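You operate a simulated robot arm through the tools that you are given. There is no shell and no other tool. Be economical: measure what you need, move in short steps, check, and stop when the job is done.

You are at the controls of a simulated robot arm. One attempt, no reset.

JOB
Put the cones labelled "CONE 10" from the top of the tile bench on the top of the grinding disc and the cones labelled "CONE 6" on top of the clear cup there. Take the purple scrub pad from the top of the bucket bench and leave it on the top of the glazing bench. Take the beaker that says "rust" from the top of the mill bench and put it on the top of the blue wheel. Put the tall post from the top of the mill bench on the top of the wooden rack. Turn the mill dial to 75 rpm. Take the jug from the top of the glazing bench and put it on the top of the sieve bench. Do these in any order. Set down upright: cones, beaker, jug.

Only the result counts: the job must be done as asked and must still hold three seconds after the hand-in. Knocking over, shifting, dropping, spilling or breaking anything else fails it.

ROBOT AND FRAMES
A 7-joint arm with a four-finger gripper on a trunk, on a base that drives. Base frame: it is fixed to the floor where the robot stands at the start and does not move with it; the origin is under the middle of the robot, x ahead of it, y to its left, z up. Readings come in mm, degrees, newtons and seconds.
With the tool pointing down near the work surface it reaches from about 100 to 940 mm from the robot's upright axis, wherever it stands. Its first joint turns from -69.0 to 172.0 degrees. Places, roughly: beaker [-2750, 1750, 750]; cones [1000, -250, 750]; cup [750, 0, 750]; jug [-1250, -2250, 750]; mill dial [-3100, 1700, 900]; scrub pad [-1750, 250, 500]; tall post [-3000, 1750, 750]; top of the blue wheel [-1400, -1300, 900]; top of the glazing bench [-1100, -2000, 800]; top of the grinding disc (12x12 cm) [1500, -2760, 920]; top of the sieve bench [-5100, 500, 800]; top of the wooden rack (17x56 cm) [-4740, -380, 920]. Payload 3.67 kg.
The TCP is the grasp point between the finger pads, 28 mm short of the fingertips. In the tool frame z runs along the fingers and y along their closing line. The gripper opens to 112 mm. The gripper's body begins 73 mm behind the TCP.
Orientation is that of the tool frame in the base frame, as [roll, pitch, yaw] about the fixed x, y, z axes, in that order (R = Rz(yaw) Ry(pitch) Rx(roll)). With the fingers straight down and closing along the base's y, the tool's x points along the base's -x, its y along +y and its z along -z.

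CONTROLS
- The arm moves only by the tool apply_moves. Its argument "increments" is a list of rows, each a list of 7 numbers: the shift along the tool's x, y, z in units of 500 mm (1.0 is 500 mm), then the turn, a rotation vector about the tool's x, y, z in units of 60 degrees (1.0 is 60 degrees), then the finger opening in mm, from 0 to 112. In form: [[dx, dy, dz, ax, ay, az, grip], ...]. A call has 1 to 10 rows; each row is the pose to reach, as a shift and turn from the pose commanded when the call began, along the tool's axes at that moment. A call with a number of a shift or a turn outside -1 to 1 is refused whole. A row lasts 0.2 s, in which the tool goes at most 50 mm and 8.6 degrees; a call with a longer step from one row to the next is refused whole, and so is a gripper value outside its range. Where a pose cannot be reached the arm comes as near as it can. A force on the tool above 40 N (or 10 N above the force at the start of the call, whichever is more), or a blocked arm, ends the call early, and 0.2 s more pass. Each finger halts on what it meets, pressing with about 26 N; the grip force reading is that of the motor and also rises with nothing between the fingers. The clock runs only during rows and for 0.2 s after the last one: add rows that repeat a pose to give the fingers time. The reply holds the time, the measured pose of the TCP, the force on the tool along the base axes, the opening and the grip force, in the units named above and with some noise, with the torque about the TCP (base axes, N m) and any sound that the robot's microphone picked up, and new pictures: "show" is both (left out), scene, wrist or none.
- Cameras (640 x 400 px; columns grow to the right, rows downward): "scene" is now at [136.8, 1, 1468.8]; the picture's right is [0.02, -1.00, -0.00], its down [-0.58, -0.01, -0.82] and it looks along [0.82, 0.02, -0.58] (base axes); focal length 284 px, centre (320, 200). "wrist" rides on the gripper at [60, -18, -104] in the tool frame; the picture's right is [0.29, 0.96, 0.00], its down [-0.80, 0.24, -0.55] and it looks along [-0.53, 0.16, 0.83] (tool axes); focal length 234 px, centre (320, 200).
- slide_trunk(by): slides the trunk up (or, below 0, down) by that many mm; the arm and the scene camera ride with it, the base frame stays. It gives what a move gives, with no picture.
- roll_base(legs): drives the robot by 1 to 6 legs, each [ahead, turn to the left] in mm and degrees, along the robot's own axes; the way and the turn of a leg run together, so that a leg with both is an arc; at most 1500 mm and 180 degrees a leg. The arm and the cameras ride along, it lands a little off, and it stops where it bumps. It gives what a move gives, and a new picture of the scene camera.
- turn_head(pan, tilt): turns the head with the scene camera to pan (to the left, within 86 degrees either way) and tilt (down, from -29 to 69), counted from straight ahead of the robot. It gives what a move gives, and a new picture of the scene camera.
- point_at(camera, pixels): for up to 12 pixels [column, row] of the newest picture of that camera ("zoom" is the newest enlarged one), the place [x, y, z] in the base frame of the surface seen there, good to about 3 mm. No time passes.
- inspect(camera, box): a new picture of the part [left, top, right, bottom] of that camera's present view, enlarged. No time passes.
- finish_job(): hands the job in; it is judged then, once.

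Go step by step. Measure first, check grasps and placings, and put right what went wrong. The budget is 131 turns and 260 pictures, counting those below and the enlarged ones. Unless the task says otherwise, let go and move clear before handing in.

The tools are called as name(argument=value, ...) on one line, values as JSON. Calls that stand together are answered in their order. apply_moves: Moves the arm, as the interface text tells. Its arguments: {"type":"object","properties":{"increments":{"type":"array"},"show":{"type":"string","enum":["both","scene","wrist","none"]}},"required":["increments"]} The other tools are called the same way: slide_trunk (by) slides the trunk up or down; roll_base (legs) drives the base; turn_head (pan, tilt) turns the head that bears the scene camera; point_at (camera, pixels) gives the place of the surface under pixels of a picture; inspect (camera, box) takes an enlarged picture of a part of a camera's view; finish_job () hands the job in.

At the start:

```text
clock: 0.0
tcp_pos: [623.2, 151.5, 1072.0]
tcp_rot: [-179.9, 0.0, -180.0]
ft_force: [0.1, 0.2, -0.3]
wrist_torque: [0.02, -0.01, -0.04]
opening: 111.8
finger_force: 0.0
trunk travel left (down, up): [-600.0, 240.0]
robot x, y, heading: [-1.6, -1.5, 0.3]
head pan, tilt: [1.4, 35.4]
```

scene: 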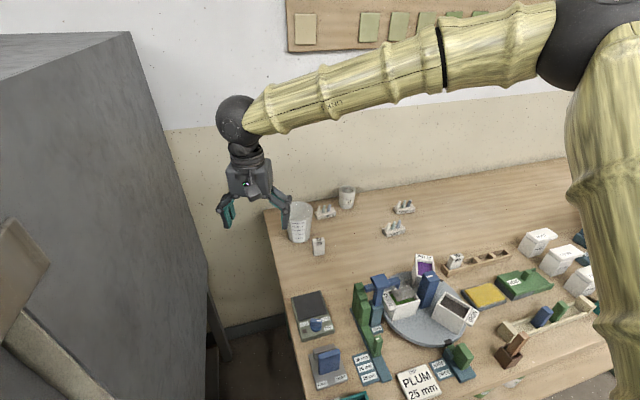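
wrist: 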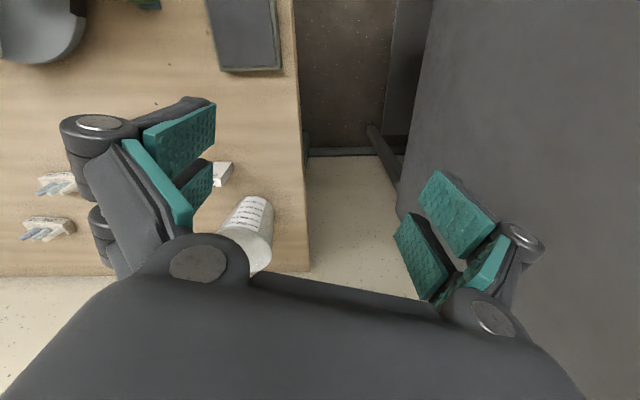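

The tile bench is ahead, with small cone packs near (325,212), (318,245), (404,207), (393,230) and cups at (300,222), (346,197). I'll zoom in on these to read the labels.

inspect(camera="scene", box=[270, 170, 430, 270])

inspect(camera="scene", box=[280, 240, 600, 400])

point_at(camera="scene", pixels=[[325, 212], [318, 245], [404, 207], [393, 230], [346, 190], [300, 208], [456, 260], [270, 215], [310, 310]])

```text
4.00 times, centred on (350, 220) of scene
```

zoom: 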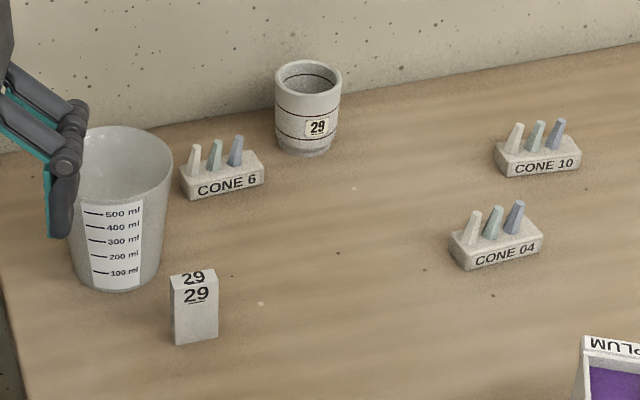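

```text
2.00 times, centred on (440, 320) of scene
```

zoom: 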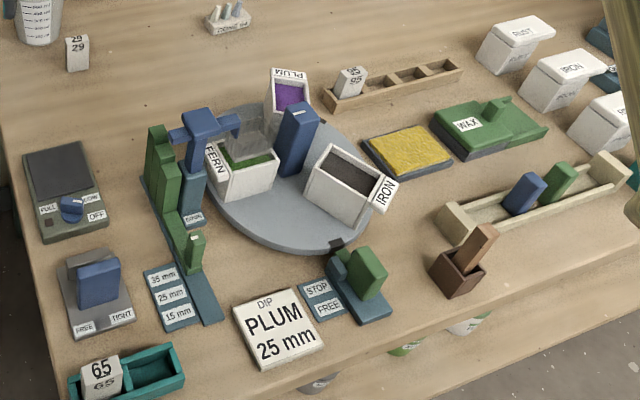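

```text
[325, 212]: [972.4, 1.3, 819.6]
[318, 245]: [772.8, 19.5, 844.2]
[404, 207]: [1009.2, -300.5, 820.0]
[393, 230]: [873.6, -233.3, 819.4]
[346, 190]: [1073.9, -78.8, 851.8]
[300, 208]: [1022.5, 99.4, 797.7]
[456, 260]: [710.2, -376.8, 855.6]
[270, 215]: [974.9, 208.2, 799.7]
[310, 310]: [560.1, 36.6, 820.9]
```

CONE 6 is at about (972,1) and CONE 10 at about (1009,-300). The clear 500 ml cup is next to CONE 6, and I need to know what its top is like, so I'll zoom in with both cameras.

inspect(camera="wrist", box=[180, 150, 340, 290])

inspect(camera="scene", box=[276, 190, 340, 254])

point_at(camera="zoom", pixels=[[130, 155], [170, 130], [200, 120], [230, 130], [280, 140], [200, 160], [200, 380], [230, 300], [440, 230], [530, 210], [440, 280], [400, 200]])

```text
2.86 times, centred on (260, 220) of wrist
```

zoom: 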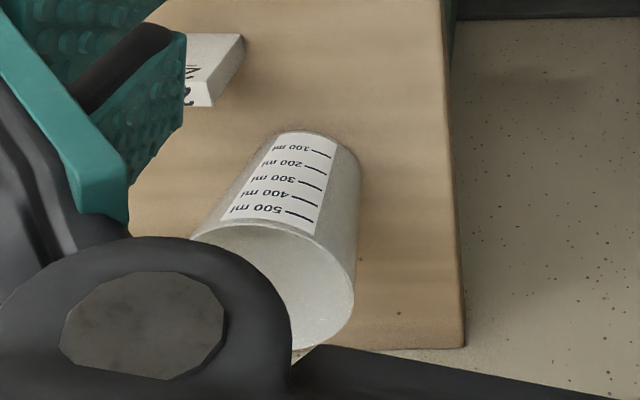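

```text
6.25 times, centred on (308, 222) of scene
```

zoom: 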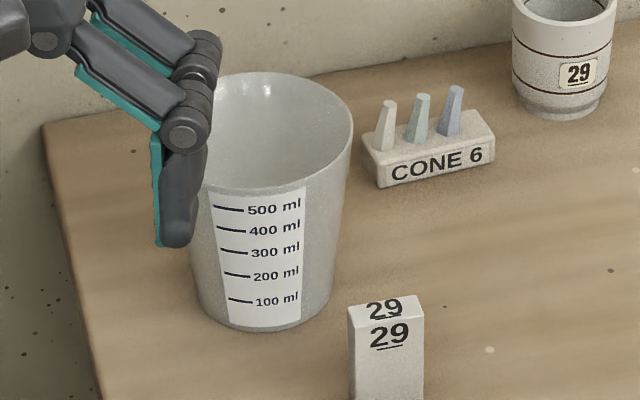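

```text
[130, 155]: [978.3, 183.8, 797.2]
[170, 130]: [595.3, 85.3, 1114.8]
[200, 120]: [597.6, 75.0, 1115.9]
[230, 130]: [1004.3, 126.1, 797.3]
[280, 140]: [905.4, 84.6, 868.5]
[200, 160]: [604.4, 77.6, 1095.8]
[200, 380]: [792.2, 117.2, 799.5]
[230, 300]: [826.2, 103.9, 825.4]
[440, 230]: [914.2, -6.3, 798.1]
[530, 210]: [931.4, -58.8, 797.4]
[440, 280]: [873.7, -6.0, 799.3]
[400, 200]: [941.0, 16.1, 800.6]
```

The cup looks open, and its rim is about as wide as the cone pack, so I need exact sizes. I'll bring the wrist camera over CONE 6 and the cup.

apply_moves(increments=[[-0.065, -0.053, 0.02, 0, 0, 0, 112], [-0.13, -0.107, 0.041, 0, 0, 0, 112], [-0.195, -0.16, 0.062, 0, 0, 0, 112], [-0.26, -0.214, 0.082, 0, 0, 0, 112], [-0.326, -0.267, 0.103, 0, 0, 0, 112], [-0.391, -0.32, 0.123, 0, 0, 0, 112], [-0.456, -0.374, 0.144, 0, 0, 0, 112]])

```text
clock: 1.6
tcp_pos: [852.3, -36.3, 1001.0]
tcp_rot: [-180.0, -0.2, -179.9]
ft_force: [0.6, 0.0, 0.1]
wrist_torque: [0.01, 0.03, 0.0]
opening: 111.8
finger_force: 0.1
trunk travel left (down, up): [-600.0, 240.0]
robot x, y, heading: [1.4, -2.1, -0.0]
head pan, tilt: [1.4, 35.4]
```

scene: 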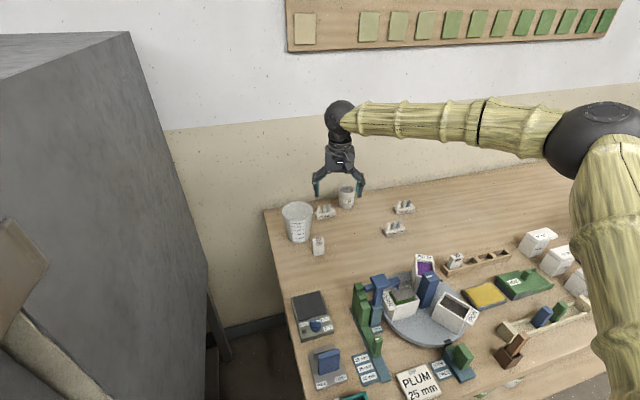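
wrist: 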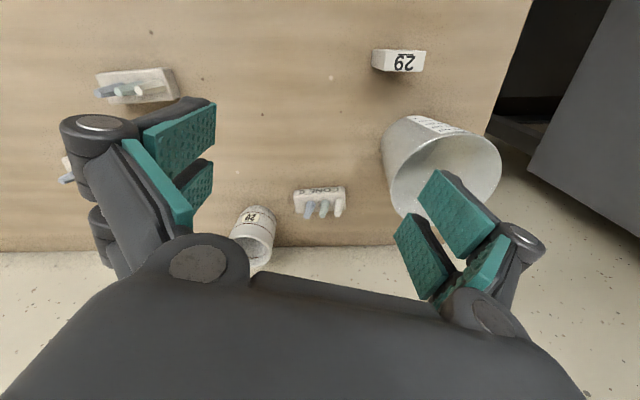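

The wrist view shows CONE 6 at (320,200) and the cup at (440,165). I'll zoom in on both and measure.

inspect(camera="wrist", box=[280, 100, 520, 250])

point_at(camera="zoom", pixels=[[40, 240], [172, 232], [45, 270], [168, 255], [155, 300], [270, 120], [585, 175], [400, 90], [290, 260], [500, 92], [340, 60], [450, 180]])

inspect(camera="scene", box=[276, 190, 340, 254])

point_at(camera="zoom", pixels=[[130, 78], [62, 112], [220, 80], [358, 122], [90, 170], [210, 195], [320, 185], [290, 90], [378, 187], [495, 155], [362, 130], [490, 112]])

```text
2.67 times, centred on (400, 175) of wrist
```

zoom: 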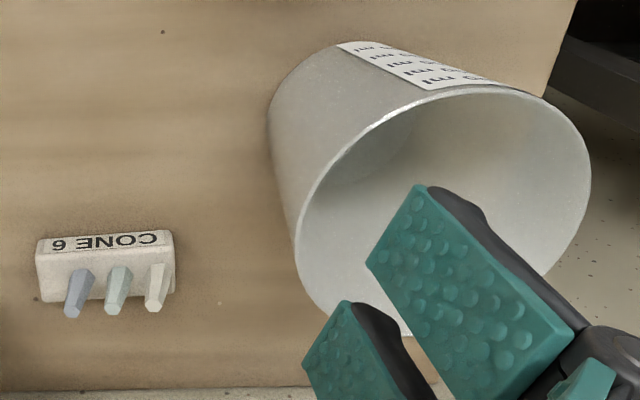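

```text
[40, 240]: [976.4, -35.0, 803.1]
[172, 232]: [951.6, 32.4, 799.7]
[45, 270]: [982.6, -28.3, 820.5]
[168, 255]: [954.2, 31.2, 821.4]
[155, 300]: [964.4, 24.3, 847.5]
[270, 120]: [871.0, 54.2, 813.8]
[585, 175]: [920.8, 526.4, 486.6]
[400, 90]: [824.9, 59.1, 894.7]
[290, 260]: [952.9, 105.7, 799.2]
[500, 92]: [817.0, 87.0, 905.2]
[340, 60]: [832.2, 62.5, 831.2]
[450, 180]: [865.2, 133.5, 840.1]
```

```text
6.25 times, centred on (308, 222) of scene
```

zoom: 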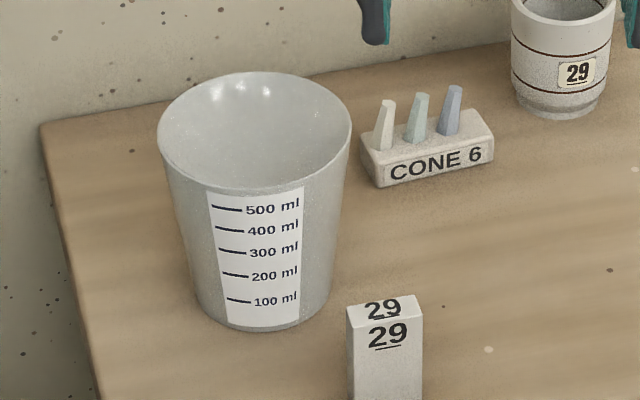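

```text
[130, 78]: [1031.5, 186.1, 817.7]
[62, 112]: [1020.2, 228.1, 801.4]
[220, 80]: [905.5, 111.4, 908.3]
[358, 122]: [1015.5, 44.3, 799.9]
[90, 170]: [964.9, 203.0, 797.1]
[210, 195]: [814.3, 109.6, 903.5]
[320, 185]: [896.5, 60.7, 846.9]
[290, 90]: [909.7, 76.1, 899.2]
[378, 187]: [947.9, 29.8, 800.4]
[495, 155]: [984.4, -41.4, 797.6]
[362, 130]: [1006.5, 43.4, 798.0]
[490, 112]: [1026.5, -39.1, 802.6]
```

The cup rim is at z≈908 and about 100 mm across, while the pack is about 70 mm, so it would fall through the middle. Before deciding, I'll check the translucent thing on the wheel near (405,285) in case that is the clear cup.

inspect(camera="scene", box=[340, 240, 500, 350])

point_at(camera="scene", pixels=[[405, 277], [405, 285], [395, 290], [412, 300], [430, 330]])

turn_head(pan=-40, tilt=35)

```text
3.64 times, centred on (420, 295) of scene
```

zoom: 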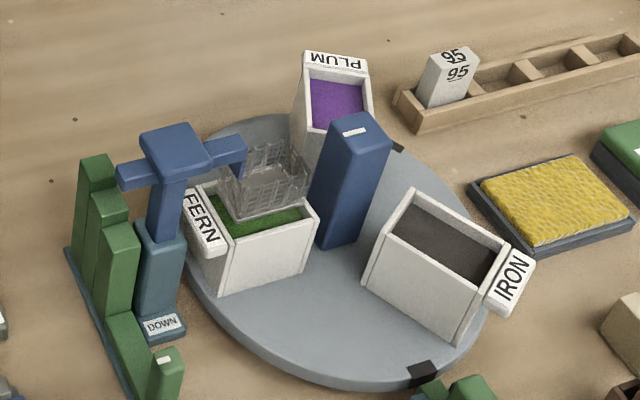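

```text
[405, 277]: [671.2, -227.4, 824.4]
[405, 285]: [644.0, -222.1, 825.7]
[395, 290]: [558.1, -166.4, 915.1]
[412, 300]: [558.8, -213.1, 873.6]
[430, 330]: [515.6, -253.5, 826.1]
```

```text
clock: 2.7
tcp_pos: [850.8, -33.1, 1000.0]
tcp_rot: [-180.0, 0.0, 179.9]
ft_force: [0.0, 0.0, 0.3]
wrist_torque: [0.0, 0.01, 0.03]
opening: 112.0
finger_force: 0.0
trunk travel left (down, up): [-600.0, 240.0]
robot x, y, heading: [0.8, -3.1, 0.2]
head pan, tilt: [-40.0, 35.0]
```

scene: 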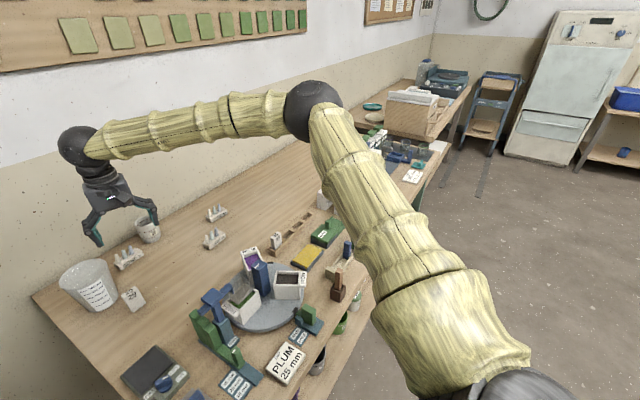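

That translucent thing is a wire basket, so the 500 ml measuring cup is the clear cup. I'll centre over CONE 6 and turn the wrist so the fingers close across its short side.

apply_moves(increments=[[-0.035, 0.01, 0, 0, 0, 0.143, 90], [-0.069, 0.019, 0, 0, 0, 0.286, 90], [-0.104, 0.029, 0, 0, 0, 0.428, 90], [-0.138, 0.039, 0, 0, 0, 0.571, 90], [-0.173, 0.049, 0, 0, 0, 0.714, 90], [-0.207, 0.058, 0, 0, 0, 0.857, 90], [-0.242, 0.068, 0, 0, 0, 1.0, 90]], show="wrist")

```text
clock: 4.3
tcp_pos: [972.6, 0.7, 1000.3]
tcp_rot: [-180.0, -0.1, 119.9]
ft_force: [-0.7, 0.2, -0.7]
wrist_torque: [0.0, 0.01, -0.01]
opening: 89.8
finger_force: 0.0
trunk travel left (down, up): [-600.0, 240.0]
robot x, y, heading: [1.6, 2.8, -0.1]
head pan, tilt: [-40.0, 35.0]
```

wrist: 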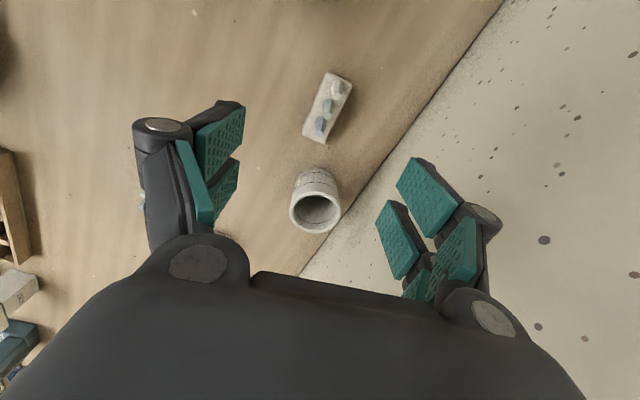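

CONE 6 is visible at (328,107). I'll zoom in and measure its corners.

inspect(camera="wrist", box=[280, 60, 376, 156])

point_at(camera="wrist", pixels=[[331, 74], [350, 81], [305, 134], [322, 142], [326, 107], [314, 100], [340, 108]])

```text
4.17 times, centred on (328, 108) of wrist
```

zoom: 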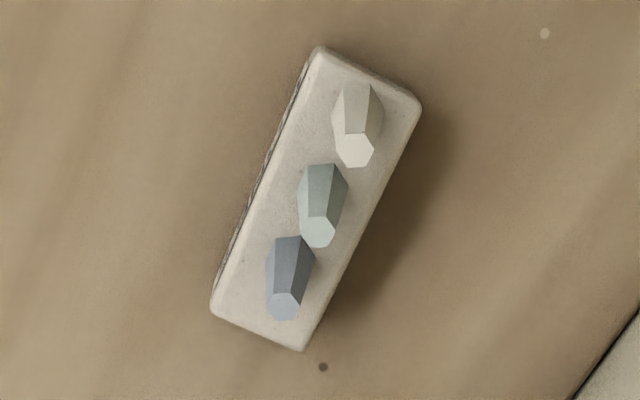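

```text
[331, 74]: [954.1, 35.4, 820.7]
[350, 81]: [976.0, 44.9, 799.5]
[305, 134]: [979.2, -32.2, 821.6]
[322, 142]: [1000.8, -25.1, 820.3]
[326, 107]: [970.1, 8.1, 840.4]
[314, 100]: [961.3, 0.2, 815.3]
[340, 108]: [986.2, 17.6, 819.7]
```

The pack is centred at about (977.5, 5.5), 72×23 mm, with its long axis about 20° off base y. I'll trim the yaw, descend to z 832 and close.

apply_moves(increments=[[0.0034, 0.0133, 0.08, 0, 0, 0.08, 80], [0.0034, 0.0133, 0.16, 0, 0, 0.16, 80], [0.0034, 0.0133, 0.24, 0, 0, 0.16, 80], [0.0034, 0.0133, 0.3, 0, 0, 0.16, 80], [0.0034, 0.0133, 0.336, 0, 0, 0.16, 80], [0.0034, 0.0133, 0.336, 0, 0, 0.16, 80], [0.0034, 0.0133, 0.336, 0, 0, 0.16, 40], [0.0034, 0.0133, 0.336, 0, 0, 0.16, 10], [0.0034, 0.0133, 0.336, 0, 0, 0.16, 10], [0.0034, 0.0133, 0.336, 0, 0, 0.16, 10]], show="wrist")

```text
clock: 6.5
tcp_pos: [976.3, 2.8, 831.5]
tcp_rot: [179.9, 0.0, 110.5]
ft_force: [-0.6, -1.1, -0.5]
wrist_torque: [0.02, -0.02, -0.01]
opening: 31.7
finger_force: 26.9
trunk travel left (down, up): [-600.0, 240.0]
robot x, y, heading: [-3.0, 3.0, -0.3]
head pan, tilt: [-40.0, 35.0]
```

wrist: 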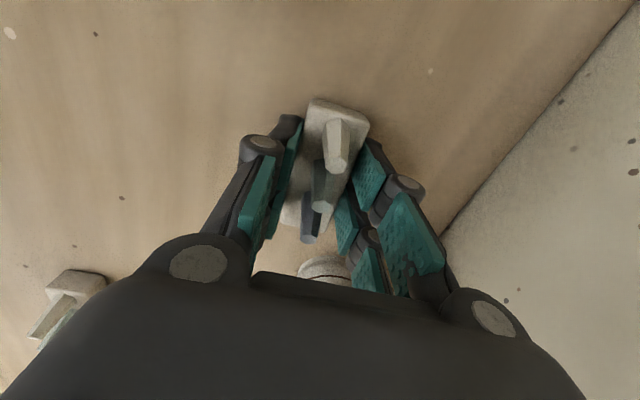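

It's gripped at 31.7 mm with firm force. I'll lift it and turn the head back to measure the cup rim exactly.

apply_moves(increments=[[0, 0, -0.06, 0, 0, 0, 10], [0, 0, -0.14, 0, 0, 0, 10], [0, 0, -0.24, 0, 0, 0, 10], [0, 0, -0.34, 0, 0, 0, 10]], show="wrist")

turn_head(pan=8, tilt=38)

inspect(camera="scene", box=[280, 150, 400, 250])

```text
clock: 7.5
tcp_pos: [976.8, 3.6, 1003.7]
tcp_rot: [-179.9, 0.1, 110.4]
ft_force: [-0.1, 0.6, -0.8]
wrist_torque: [-0.03, -0.02, 0.04]
opening: 31.8
finger_force: 26.3
trunk travel left (down, up): [-600.0, 240.0]
robot x, y, heading: [1.7, -2.3, -0.2]
head pan, tilt: [-40.0, 35.0]
```

wrist: 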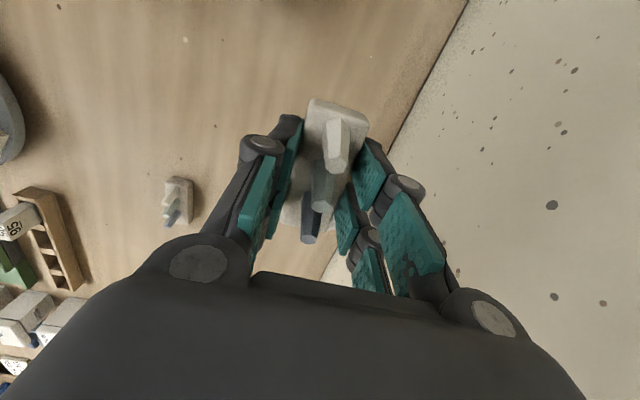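

```text
clock: 8.6
tcp_pos: [976.9, 2.2, 1002.3]
tcp_rot: [180.0, -0.1, 110.4]
ft_force: [0.7, -0.3, -2.3]
wrist_torque: [0.03, 0.02, 0.02]
opening: 31.4
finger_force: 25.8
trunk travel left (down, up): [-600.0, 240.0]
robot x, y, heading: [-4.2, 0.8, -0.0]
head pan, tilt: [8.0, 38.0]
```

scene: 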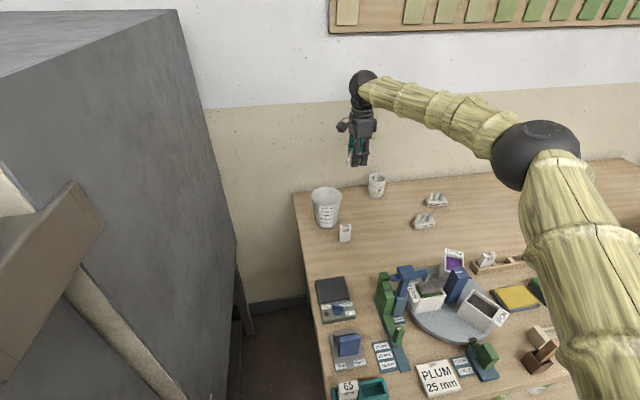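

```text
4.00 times, centred on (340, 200) of scene
```

zoom: 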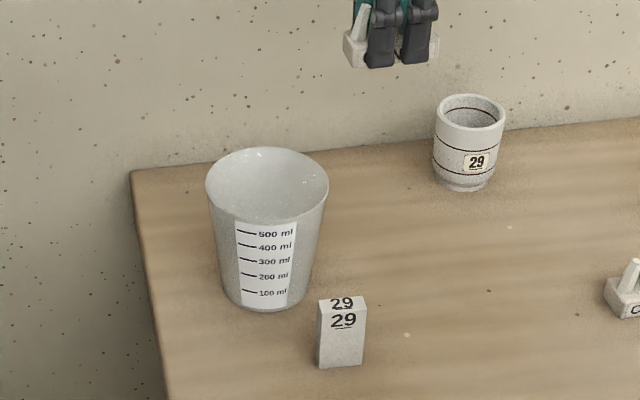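

point_at(camera="zoom", pixels=[[267, 147], [268, 149], [210, 188], [207, 186], [326, 184], [327, 188], [265, 222], [265, 224], [270, 180], [300, 155], [230, 155], [262, 308]])

inspect(camera="scene", box=[306, 180, 346, 230])

point_at(camera="zoom", pixels=[[300, 64], [320, 55], [340, 56], [180, 120], [465, 120], [250, 200], [400, 195], [320, 212], [470, 140], [180, 150]])

```text
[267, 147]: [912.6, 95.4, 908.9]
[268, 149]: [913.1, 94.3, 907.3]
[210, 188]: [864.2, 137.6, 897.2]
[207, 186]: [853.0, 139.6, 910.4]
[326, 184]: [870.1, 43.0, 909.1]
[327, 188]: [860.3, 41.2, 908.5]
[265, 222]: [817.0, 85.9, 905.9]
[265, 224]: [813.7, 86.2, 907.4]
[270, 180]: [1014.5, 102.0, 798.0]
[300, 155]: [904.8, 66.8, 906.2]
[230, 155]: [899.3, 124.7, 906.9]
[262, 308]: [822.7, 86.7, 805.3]
```

```text
8.00 times, centred on (326, 205) of scene
```

zoom: 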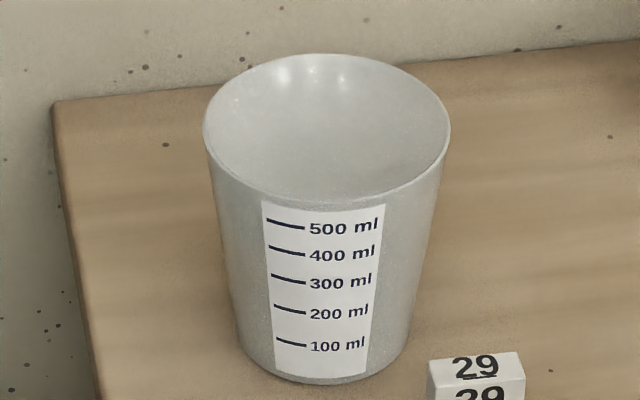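

```text
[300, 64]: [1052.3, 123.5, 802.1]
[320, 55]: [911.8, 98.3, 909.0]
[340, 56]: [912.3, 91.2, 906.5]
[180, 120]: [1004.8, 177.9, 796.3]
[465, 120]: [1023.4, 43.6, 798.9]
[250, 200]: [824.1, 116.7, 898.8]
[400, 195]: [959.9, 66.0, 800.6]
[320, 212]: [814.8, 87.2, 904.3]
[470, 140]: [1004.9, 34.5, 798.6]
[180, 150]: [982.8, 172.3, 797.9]
```

The rim is centred at about (863, 91) with radius ≈50 and z≈909. Readings through the top reach the table, so I'll lower the pack over the middle and feel whether there's a solid top.

apply_moves(increments=[[0.08, -0.051, 0, 0, 0, 0, 10], [0.16, -0.101, 0, 0, 0, 0, 10], [0.24, -0.152, 0, 0, 0, 0, 10], [0.24, -0.152, 0.06, 0, 0, 0, 10], [0.24, -0.152, 0.1, 0, 0, 0, 10], [0.24, -0.152, 0.115, 0, 0, 0, 10], [0.24, -0.152, 0.125, 0, 0, 0, 10], [0.24, -0.152, 0.13, 0, 0, 0, 10], [0.24, -0.152, 0.135, 0, 0, 0, 10], [0.24, -0.152, 0.14, 0, 0, 0, 10]])

```text
clock: 10.8
tcp_pos: [862.9, 90.7, 937.6]
tcp_rot: [179.7, 0.0, 110.5]
ft_force: [6.0, -0.5, 35.6]
wrist_torque: [-0.02, -0.11, -0.02]
opening: 31.7
finger_force: 26.3
trunk travel left (down, up): [-600.0, 240.0]
robot x, y, heading: [-0.4, -1.3, 0.1]
head pan, tilt: [8.0, 38.0]
```

scene: 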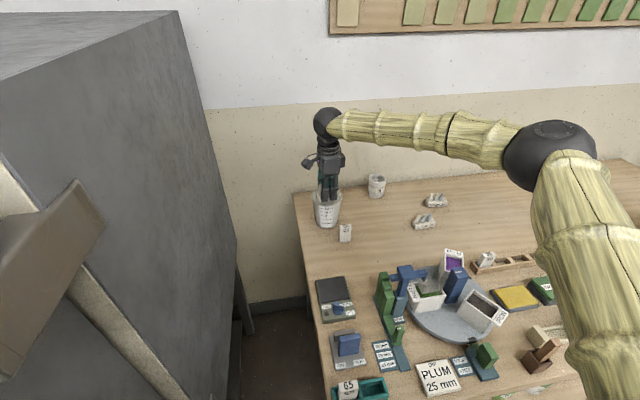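
wrist: 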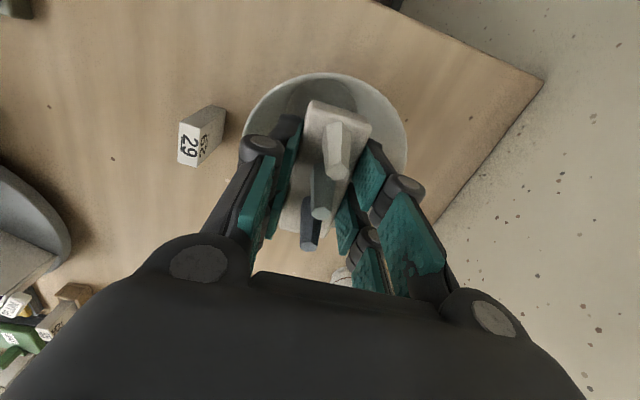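

There's a solid 35 N contact at about rim height, so the cup has a solid clear top. I'll ease the pressure, release and retreat.

apply_moves(increments=[[0, 0, -0.007, 0, 0, 0, 10], [0, 0, -0.007, 0, 0, 0, 10], [0, 0, -0.007, 0, 0, 0, 40], [0, 0, -0.007, 0, 0, 0, 60], [0, 0, -0.007, 0, 0, 0, 70], [0, 0, -0.06, 0, 0, 0, 70], [0, 0, -0.14, 0, 0, 0, 70], [0, 0, -0.22, 0, 0, 0, 70]])

inspect(camera="scene", box=[280, 150, 400, 250])

```text
clock: 12.6
tcp_pos: [861.8, 89.2, 1042.8]
tcp_rot: [180.0, 0.0, 110.4]
ft_force: [0.3, 0.7, -0.4]
wrist_torque: [0.0, 0.0, 0.01]
opening: 70.0
finger_force: 0.1
trunk travel left (down, up): [-600.0, 240.0]
robot x, y, heading: [-3.9, -0.3, -0.1]
head pan, tilt: [8.0, 38.0]
```

scene: 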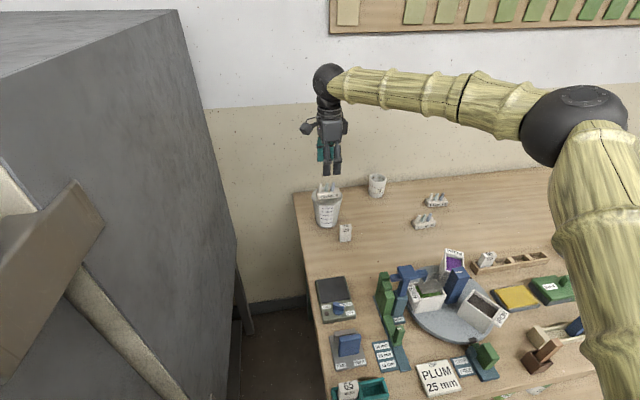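
wrist: 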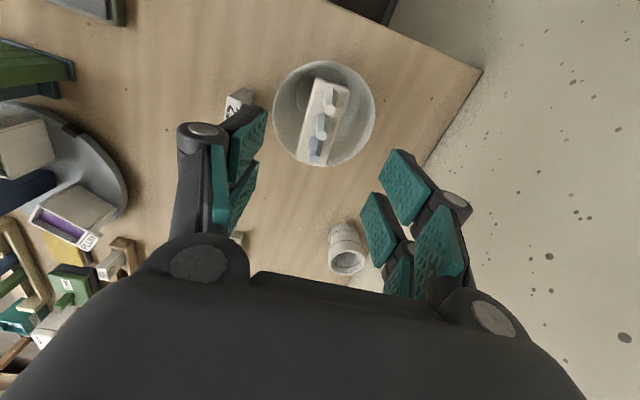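

```text
4.00 times, centred on (340, 200) of scene
```

zoom: 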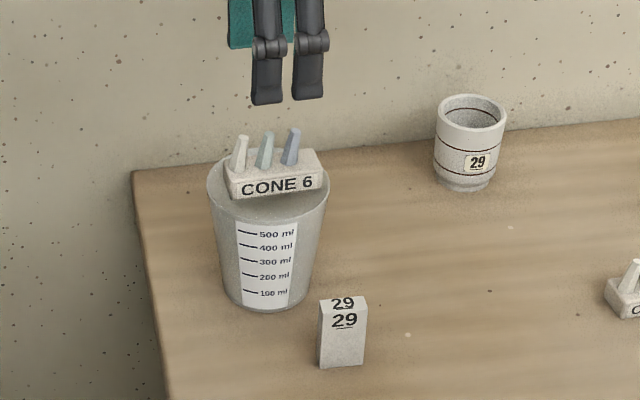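

CONE 6 is standing on the cup. CONE 10 is about 1050 mm away, so I'll check the bench's near edge and the room to see how far I can drive forward.

turn_head(pan=-15, tilt=62)

turn_head(pan=-85, tilt=25)

```text
clock: 13.5
tcp_pos: [861.3, 89.5, 1042.2]
tcp_rot: [179.9, 0.0, 110.4]
ft_force: [1.2, 0.2, -1.1]
wrist_torque: [-0.01, 0.02, 0.01]
opening: 70.1
finger_force: 0.0
trunk travel left (down, up): [-600.0, 240.0]
robot x, y, heading: [-2.3, -2.9, -0.2]
head pan, tilt: [-15.0, 62.0]
```

scene: 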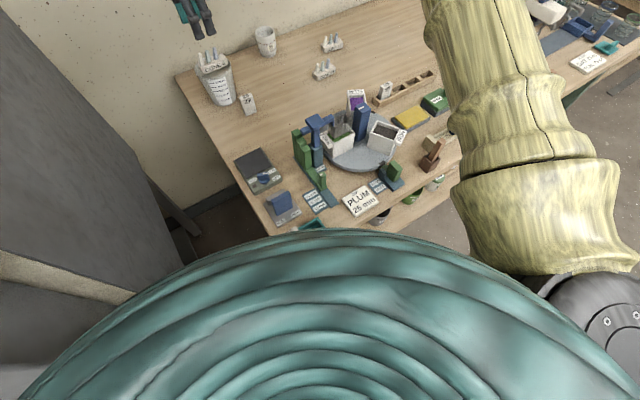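

```text
clock: 14.9
tcp_pos: [863.1, 89.5, 1042.0]
tcp_rot: [179.9, 0.0, 110.4]
ft_force: [0.8, 0.2, 0.2]
wrist_torque: [-0.03, 0.01, 0.02]
opening: 69.9
finger_force: 0.1
trunk travel left (down, up): [-600.0, 240.0]
robot x, y, heading: [-3.6, -2.0, 0.0]
head pan, tilt: [-85.0, 25.0]
```

scene: 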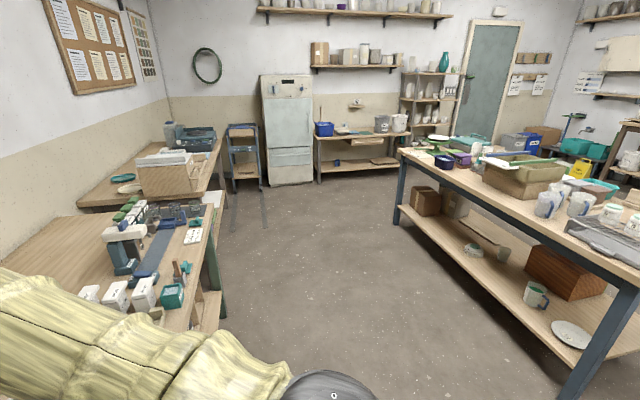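

The room is open to the right. I'll try reaching CONE 10 from here, staying well above everything.

apply_moves(increments=[[-0.09, -0.001, 0.009, 0, 0, 0, 80], [-0.18, -0.002, 0.019, 0, 0, 0, 80], [-0.269, -0.003, 0.028, 0, 0, 0, 80], [-0.359, -0.004, 0.037, 0, 0, 0, 80], [-0.449, -0.005, 0.047, 0, 0, 0, 80], [-0.539, -0.005, 0.056, 0, 0, 0, 80], [-0.628, -0.006, 0.065, 0, 0, 0, 80], [-0.718, -0.007, 0.075, 0, 0, 0, 80], [-0.808, -0.008, 0.084, 0, 0, 0, 80]], show="wrist")

inspect(camera="wrist", box=[260, 40, 400, 180])

```text
clock: 16.9
tcp_pos: [1003.3, -291.9, 1001.1]
tcp_rot: [-180.0, -0.1, 110.4]
ft_force: [0.0, -0.6, 0.5]
wrist_torque: [-0.02, 0.02, 0.02]
opening: 79.9
finger_force: 0.0
trunk travel left (down, up): [-600.0, 240.0]
robot x, y, heading: [0.8, -2.5, 0.1]
head pan, tilt: [-85.0, 25.0]
```

wrist: 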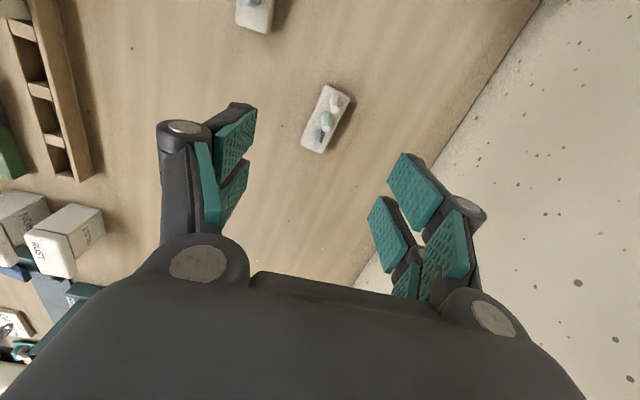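

```text
2.86 times, centred on (330, 110) of wrist
```

zoom: 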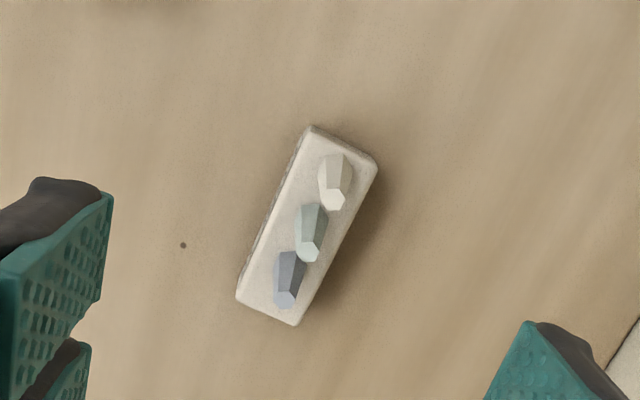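

It reached. I'll measure CONE 10's corners from this zoom.

point_at(camera="zoom", pixels=[[312, 130], [372, 162], [240, 294], [293, 320], [280, 205], [340, 225], [320, 240]])

```text
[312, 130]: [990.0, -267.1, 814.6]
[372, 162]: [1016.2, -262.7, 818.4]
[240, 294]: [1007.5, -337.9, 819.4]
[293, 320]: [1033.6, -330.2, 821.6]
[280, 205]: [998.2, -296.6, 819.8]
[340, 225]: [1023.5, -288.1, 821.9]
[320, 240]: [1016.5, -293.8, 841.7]
```

CONE 10 is centred at about (1011.8, -299.5) and tilted 14°. I'll align, descend and grip.

apply_moves(increments=[[-0.02, 0.0107, 0.08, 0, 0, 0.103, 80], [-0.02, 0.0107, 0.16, 0, 0, 0.103, 80], [-0.02, 0.0107, 0.24, 0, 0, 0.103, 80], [-0.02, 0.0107, 0.3, 0, 0, 0.103, 80], [-0.02, 0.0107, 0.336, 0, 0, 0.103, 80], [-0.02, 0.0107, 0.336, 0, 0, 0.103, 80]], show="wrist")

```text
clock: 18.3
tcp_pos: [1010.5, -297.8, 832.8]
tcp_rot: [-179.9, 0.0, 104.2]
ft_force: [-0.7, -0.3, 0.5]
wrist_torque: [-0.02, 0.02, -0.01]
opening: 79.9
finger_force: 0.2
trunk travel left (down, up): [-600.0, 240.0]
robot x, y, heading: [2.3, 1.7, -0.1]
head pan, tilt: [-85.0, 25.0]
```

wrist: 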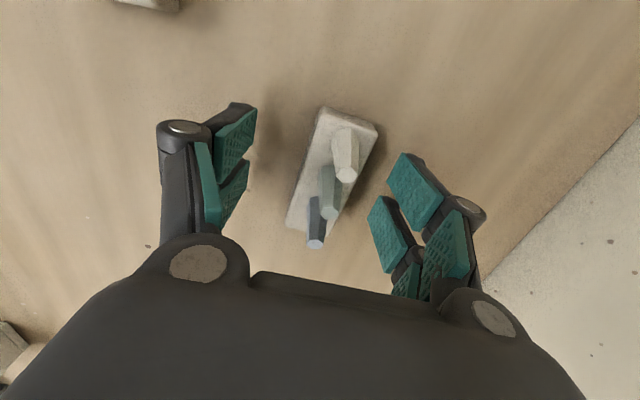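

It's straddling cleanly. Close and lift.

apply_moves(increments=[[0, 0, 0, 0, 0, 0, 50], [0, 0, 0, 0, 0, 0, 20], [0, 0, 0, 0, 0, 0, 10], [0, 0, 0, 0, 0, 0, 10], [0, 0, -0.08, 0, 0, 0, 10], [0, 0, -0.16, 0, 0, 0, 10], [0, 0, -0.26, 0, 0, 0, 10], [0, 0, -0.36, 0, 0, 0, 10], [0, 0, -0.46, 0, 0, 0, 10], [0, 0, -0.5, 0, 0, 0, 10]], show="wrist")

inspect(camera="scene", box=[60, 70, 380, 270])

point_at(camera="scene", pixels=[[245, 133], [262, 200], [262, 185], [210, 330], [220, 300], [315, 180], [400, 220], [575, 395], [185, 130], [290, 170], [245, 178], [500, 300]])

```text
clock: 20.5
tcp_pos: [1008.9, -299.1, 1083.9]
tcp_rot: [179.9, 0.0, 104.2]
ft_force: [-0.5, -0.6, -0.7]
wrist_torque: [-0.01, 0.02, 0.0]
opening: 31.7
finger_force: 25.9
trunk travel left (down, up): [-600.0, 240.0]
robot x, y, heading: [-2.9, 0.2, -0.2]
head pan, tilt: [-85.0, 25.0]
```

wrist: 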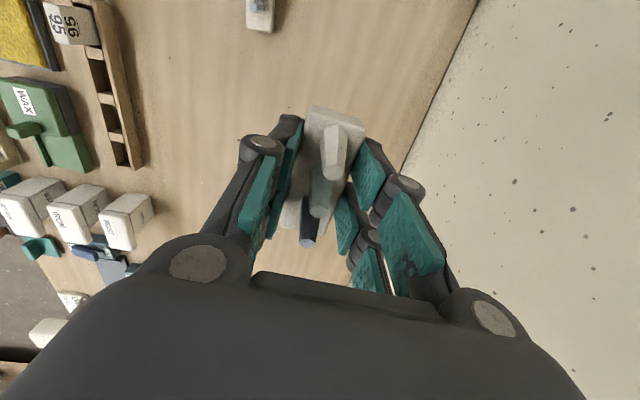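

```text
2.00 times, centred on (220, 170) of scene
```

zoom: 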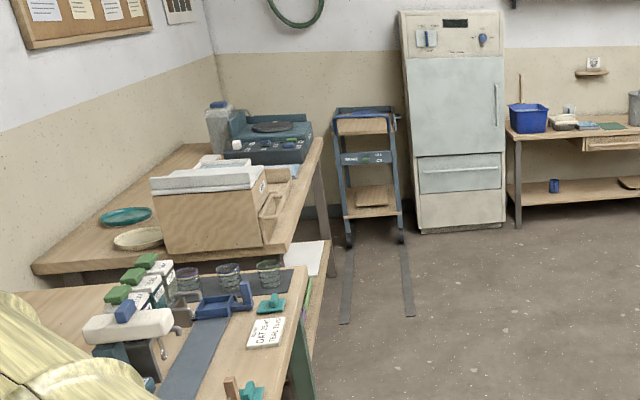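

```text
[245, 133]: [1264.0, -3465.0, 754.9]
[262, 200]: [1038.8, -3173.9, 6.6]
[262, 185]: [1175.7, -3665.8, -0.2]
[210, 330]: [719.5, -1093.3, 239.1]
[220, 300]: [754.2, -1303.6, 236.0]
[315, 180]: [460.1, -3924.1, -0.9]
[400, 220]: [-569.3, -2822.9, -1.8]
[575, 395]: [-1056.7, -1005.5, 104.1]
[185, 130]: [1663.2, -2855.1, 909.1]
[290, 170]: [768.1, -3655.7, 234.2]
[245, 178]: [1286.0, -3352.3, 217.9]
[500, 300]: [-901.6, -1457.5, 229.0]
```

It's gripped and lifted. The grinding wheel is on the teal machine around (1500,-2760). I'll retract the arm, then drive there.

apply_moves(increments=[[0.065, -0.0705, -0.018, 0, 0, 0, 10], [0.13, -0.141, -0.036, 0, 0, 0, 10], [0.195, -0.2115, -0.054, 0, 0, 0, 10], [0.26, -0.282, -0.072, 0, 0, 0, 10], [0.325, -0.3525, -0.09, 0, 0, 0, 10], [0.39, -0.423, -0.108, 0, 0, 0, 10], [0.455, -0.4935, -0.126, 0, 0, 0, 10], [0.52, -0.564, -0.144, 0, 0, 0, 10], [0.585, -0.6345, -0.162, 0, 0, 0, 10], [0.65, -0.705, -0.18, 0, 0, 0, 10]], show="none")

turn_head(pan=0, tilt=30)

roll_base(legs=[[0, -90]])

```text
clock: 22.7
tcp_pos: [584.9, -68.8, 1172.5]
tcp_rot: [179.9, 0.1, 104.2]
ft_force: [-0.9, -0.7, -1.4]
wrist_torque: [-0.04, -0.03, 0.02]
opening: 31.5
finger_force: 26.2
trunk travel left (down, up): [-600.0, 240.0]
robot x, y, heading: [-3.3, -1.3, 0.1]
head pan, tilt: [-85.0, 25.0]
```

```text
clock: 24.3
tcp_pos: [586.8, -70.3, 1172.5]
tcp_rot: [180.0, 0.0, 104.2]
ft_force: [-0.6, 0.2, -1.8]
wrist_torque: [0.02, 0.0, 0.02]
opening: 31.5
finger_force: 26.1
trunk travel left (down, up): [-600.0, 240.0]
robot x, y, heading: [3.9, 0.2, -0.2]
head pan, tilt: [0.0, 30.0]
```

scene: 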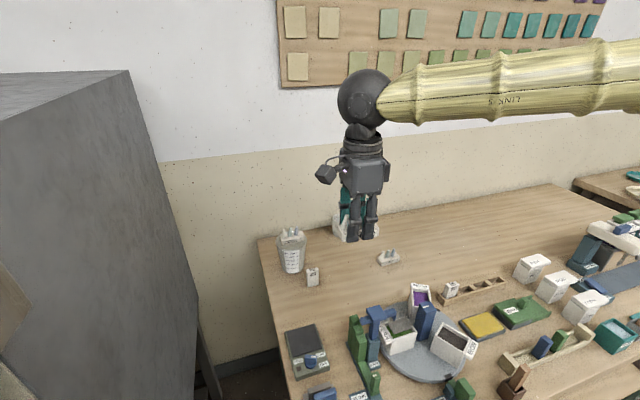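

```text
clock: 28.5
tcp_pos: [-62.3, -588.2, 1173.6]
tcp_rot: [180.0, 0.0, 15.0]
ft_force: [-0.1, 0.5, -0.2]
wrist_torque: [0.0, 0.01, -0.01]
opening: 31.8
finger_force: 25.8
trunk travel left (down, up): [-600.0, 240.0]
robot x, y, heading: [1.4, -2.8, -89.6]
head pan, tilt: [0.0, 30.0]
```

scene: 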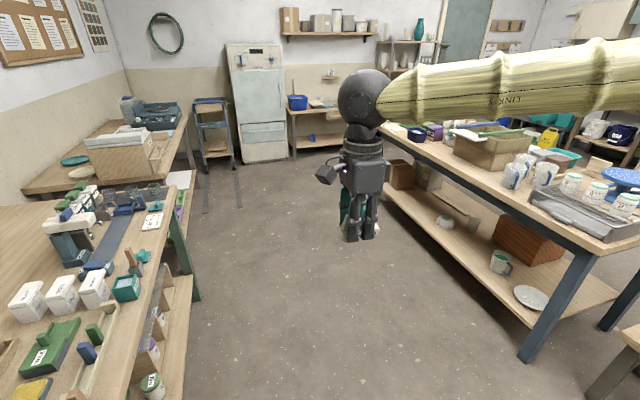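

The aisle between the benches is clear. I'll measure it before driving.

point_at(camera="scene", pixels=[[197, 290], [183, 235], [525, 355], [385, 205], [188, 175], [186, 115], [205, 212], [238, 208], [140, 140], [152, 105], [158, 172], [576, 252]])

inspect(camera="scene", box=[20, 80, 260, 230])

```text
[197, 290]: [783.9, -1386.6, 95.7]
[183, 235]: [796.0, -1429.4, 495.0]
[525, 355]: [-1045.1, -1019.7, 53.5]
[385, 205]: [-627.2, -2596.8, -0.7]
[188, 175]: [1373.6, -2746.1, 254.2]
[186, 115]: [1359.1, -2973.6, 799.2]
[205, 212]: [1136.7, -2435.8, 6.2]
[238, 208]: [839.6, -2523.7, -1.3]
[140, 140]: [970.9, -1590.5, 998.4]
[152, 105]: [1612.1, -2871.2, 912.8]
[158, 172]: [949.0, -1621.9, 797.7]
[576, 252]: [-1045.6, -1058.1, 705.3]
```

```text
2.67 times, centred on (140, 155) of scene
```

zoom: 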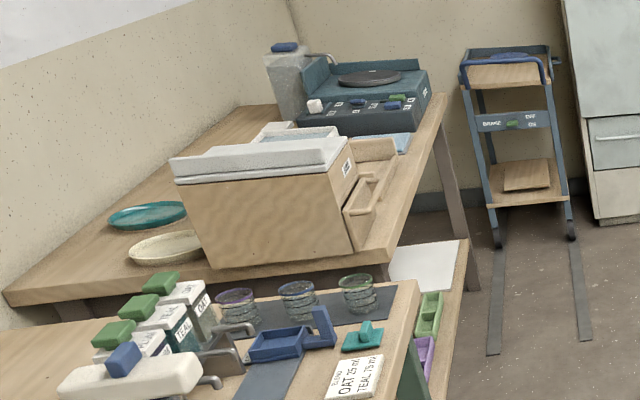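

The disc at (152,105) on the grinder is at roughly (1500,-2760). I'll drive down the aisle, turn to face it and approach.

roll_base(legs=[[1300, 0], [1300, 0], [0, 90], [650, 0]])

```text
clock: 48.1
tcp_pos: [1270.0, -2661.0, 1172.9]
tcp_rot: [-179.9, 0.0, 103.9]
ft_force: [-0.2, -0.5, -0.6]
wrist_torque: [0.02, 0.0, 0.0]
opening: 31.7
finger_force: 26.0
trunk travel left (down, up): [-600.0, 240.0]
robot x, y, heading: [679.1, -2587.1, -0.2]
head pan, tilt: [0.0, 30.0]
```

scene: 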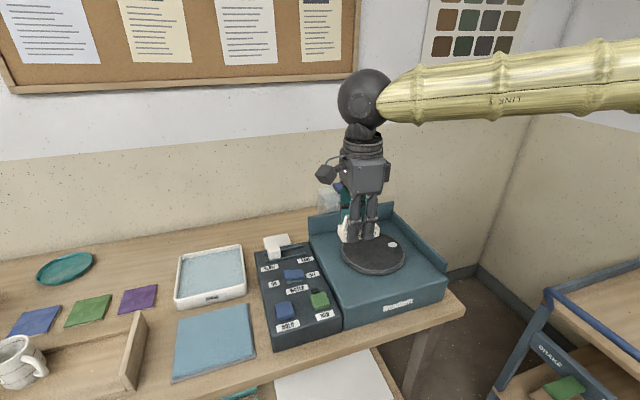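

inspect(camera="scene", box=[300, 180, 460, 330])

point_at(camera="scene", pixels=[[345, 255], [403, 257], [373, 271], [375, 258], [392, 244], [420, 285], [330, 225], [328, 195], [410, 215], [272, 240]])

```text
2.67 times, centred on (380, 255) of scene
```

zoom: 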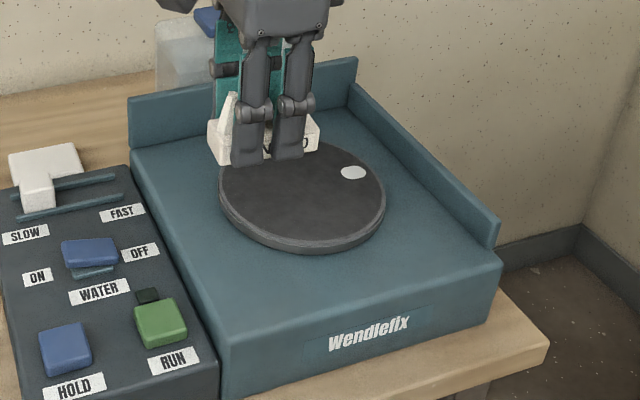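

```text
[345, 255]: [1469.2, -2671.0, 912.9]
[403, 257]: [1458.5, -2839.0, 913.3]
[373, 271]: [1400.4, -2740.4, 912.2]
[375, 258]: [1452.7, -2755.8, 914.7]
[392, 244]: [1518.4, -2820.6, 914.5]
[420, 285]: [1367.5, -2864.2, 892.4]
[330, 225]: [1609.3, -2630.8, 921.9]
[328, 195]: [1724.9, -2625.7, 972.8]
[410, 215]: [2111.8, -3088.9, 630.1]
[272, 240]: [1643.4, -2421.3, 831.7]
```

The disc top is at z≈914, centred near (1493,-2757). I'll move over it, then descend.

apply_moves(increments=[[-0.049, 0.065, 0, 0, 0, 0, 10], [-0.098, 0.13, 0, 0, 0, 0, 10], [-0.147, 0.195, 0, 0, 0, 0, 10], [-0.196, 0.261, 0, 0, 0, 0, 10], [-0.245, 0.326, 0, 0, 0, 0, 10], [-0.294, 0.391, 0, 0, 0, 0, 10], [-0.294, 0.391, 0.09, 0, 0, 0, 10], [-0.294, 0.391, 0.18, 0, 0, 0, 10], [-0.294, 0.391, 0.27, 0, 0, 0, 10], [-0.294, 0.391, 0.36, 0, 0, 0, 10]])

```text
clock: 50.4
tcp_pos: [1494.7, -2756.2, 990.1]
tcp_rot: [180.0, -0.1, 103.8]
ft_force: [0.7, -0.5, -1.5]
wrist_torque: [0.05, 0.04, 0.04]
opening: 31.5
finger_force: 26.3
trunk travel left (down, up): [-600.0, 240.0]
robot x, y, heading: [681.4, -2588.8, -0.2]
head pan, tilt: [0.0, 30.0]
```

scene: 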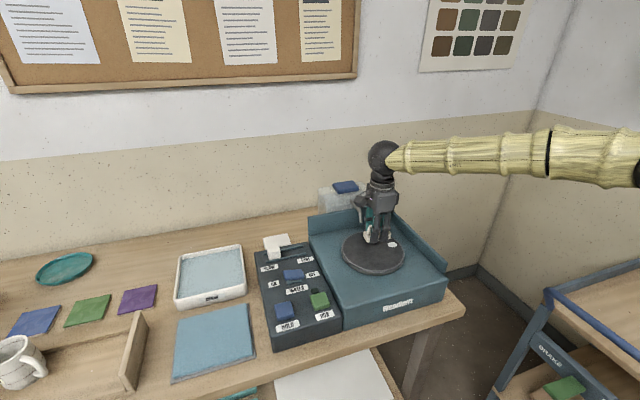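
wrist: 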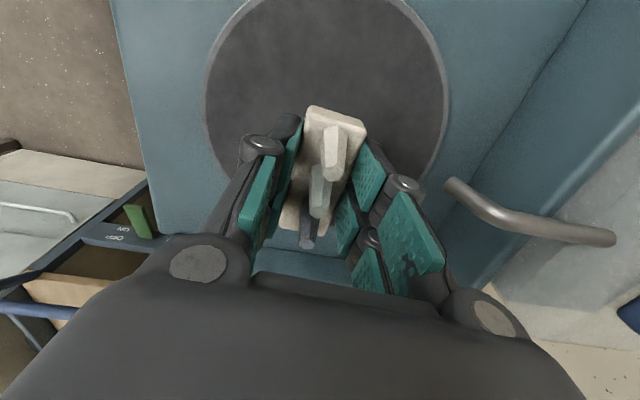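

point_at(camera="wrist", pixels=[[210, 100], [442, 100], [250, 5], [390, 5], [320, 50], [230, 160], [430, 160], [455, 190]])

```text
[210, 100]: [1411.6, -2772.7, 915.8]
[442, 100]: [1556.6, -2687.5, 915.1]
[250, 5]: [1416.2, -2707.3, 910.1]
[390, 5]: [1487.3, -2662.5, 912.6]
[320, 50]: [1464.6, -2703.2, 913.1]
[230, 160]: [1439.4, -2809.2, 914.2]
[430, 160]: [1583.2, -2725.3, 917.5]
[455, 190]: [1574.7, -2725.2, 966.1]
```

Centred. The water pipe at (1575,-2725) is clear of the fingers. I'll descend slowly to contact.

apply_moves(increments=[[0, 0, 0.04, 0, 0, 0, 10], [0, 0, 0.066, 0, 0, 0, 10], [0, 0, 0.076, 0, 0, 0, 10], [0, 0, 0.082, 0, 0, 0, 10], [0, 0, 0.086, 0, 0, 0, 10], [0, 0, 0.09, 0, 0, 0, 10], [0, 0, 0.09, 0, 0, 0, 10]], show="none")

```text
clock: 52.0
tcp_pos: [1495.0, -2755.8, 947.9]
tcp_rot: [-179.9, 0.1, 103.9]
ft_force: [-0.4, 0.0, -0.3]
wrist_torque: [-0.01, 0.0, 0.0]
opening: 31.8
finger_force: 25.5
trunk travel left (down, up): [-600.0, 240.0]
robot x, y, heading: [680.9, -2587.0, -0.5]
head pan, tilt: [0.0, 30.0]
```

apply_moves(increments=[[0, 0, 0.003, 0, 0, 0, 10], [0, 0, 0.006, 0, 0, 0, 10], [0, 0, 0.009, 0, 0, 0, 10], [0, 0, 0.009, 0, 0, 0, 10]], show="none")

```text
clock: 53.0
tcp_pos: [1493.9, -2756.9, 944.8]
tcp_rot: [179.8, 0.0, 103.8]
ft_force: [4.7, -0.8, 17.7]
wrist_torque: [-0.04, -0.09, -0.02]
opening: 31.6
finger_force: 26.7
trunk travel left (down, up): [-600.0, 240.0]
robot x, y, heading: [677.2, -2587.8, -0.3]
head pan, tilt: [0.0, 30.0]
```

Contact at 17.7 N. I'll ease up a hair, release and rise.

apply_moves(increments=[[0, 0, -0.003, 0, 0, 0, 10], [0, 0, -0.003, 0, 0, 0, 40], [0, 0, -0.003, 0, 0, 0, 56], [0, 0, -0.003, 0, 0, 0, 56], [0, 0, -0.07, 0, 0, 0, 56], [0, 0, -0.15, 0, 0, 0, 56], [0, 0, -0.24, 0, 0, 0, 56], [0, 0, -0.33, 0, 0, 0, 56], [0, 0, -0.42, 0, 0, 0, 56]], show="scene")

inspect(camera="scene", box=[300, 180, 460, 330])

```text
clock: 55.0
tcp_pos: [1492.6, -2756.6, 1154.5]
tcp_rot: [-180.0, 0.0, 104.0]
ft_force: [-0.2, 0.7, -0.1]
wrist_torque: [-0.02, -0.06, 0.01]
opening: 55.9
finger_force: 0.0
trunk travel left (down, up): [-600.0, 240.0]
robot x, y, heading: [680.8, -2587.2, -0.5]
head pan, tilt: [0.0, 30.0]
```

scene: 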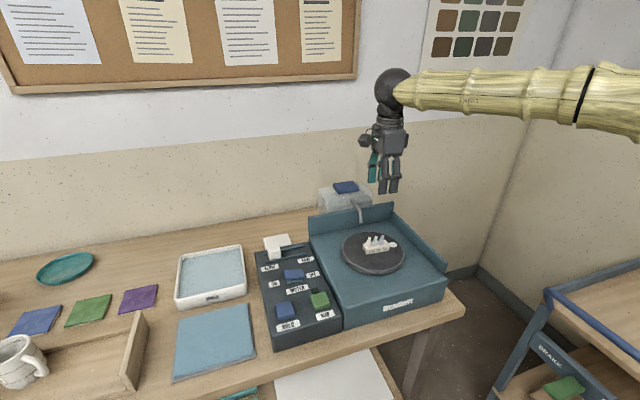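

```text
2.67 times, centred on (380, 255) of scene
```

zoom: 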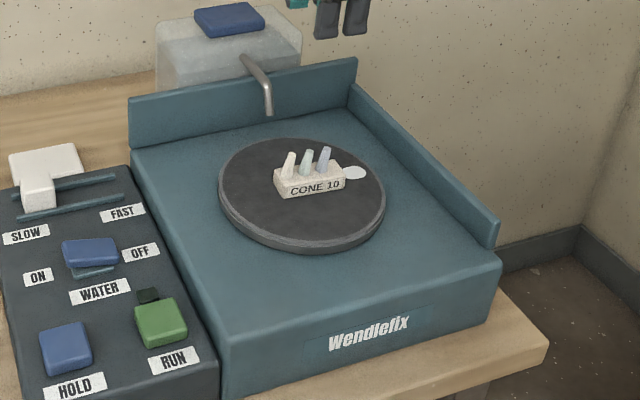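

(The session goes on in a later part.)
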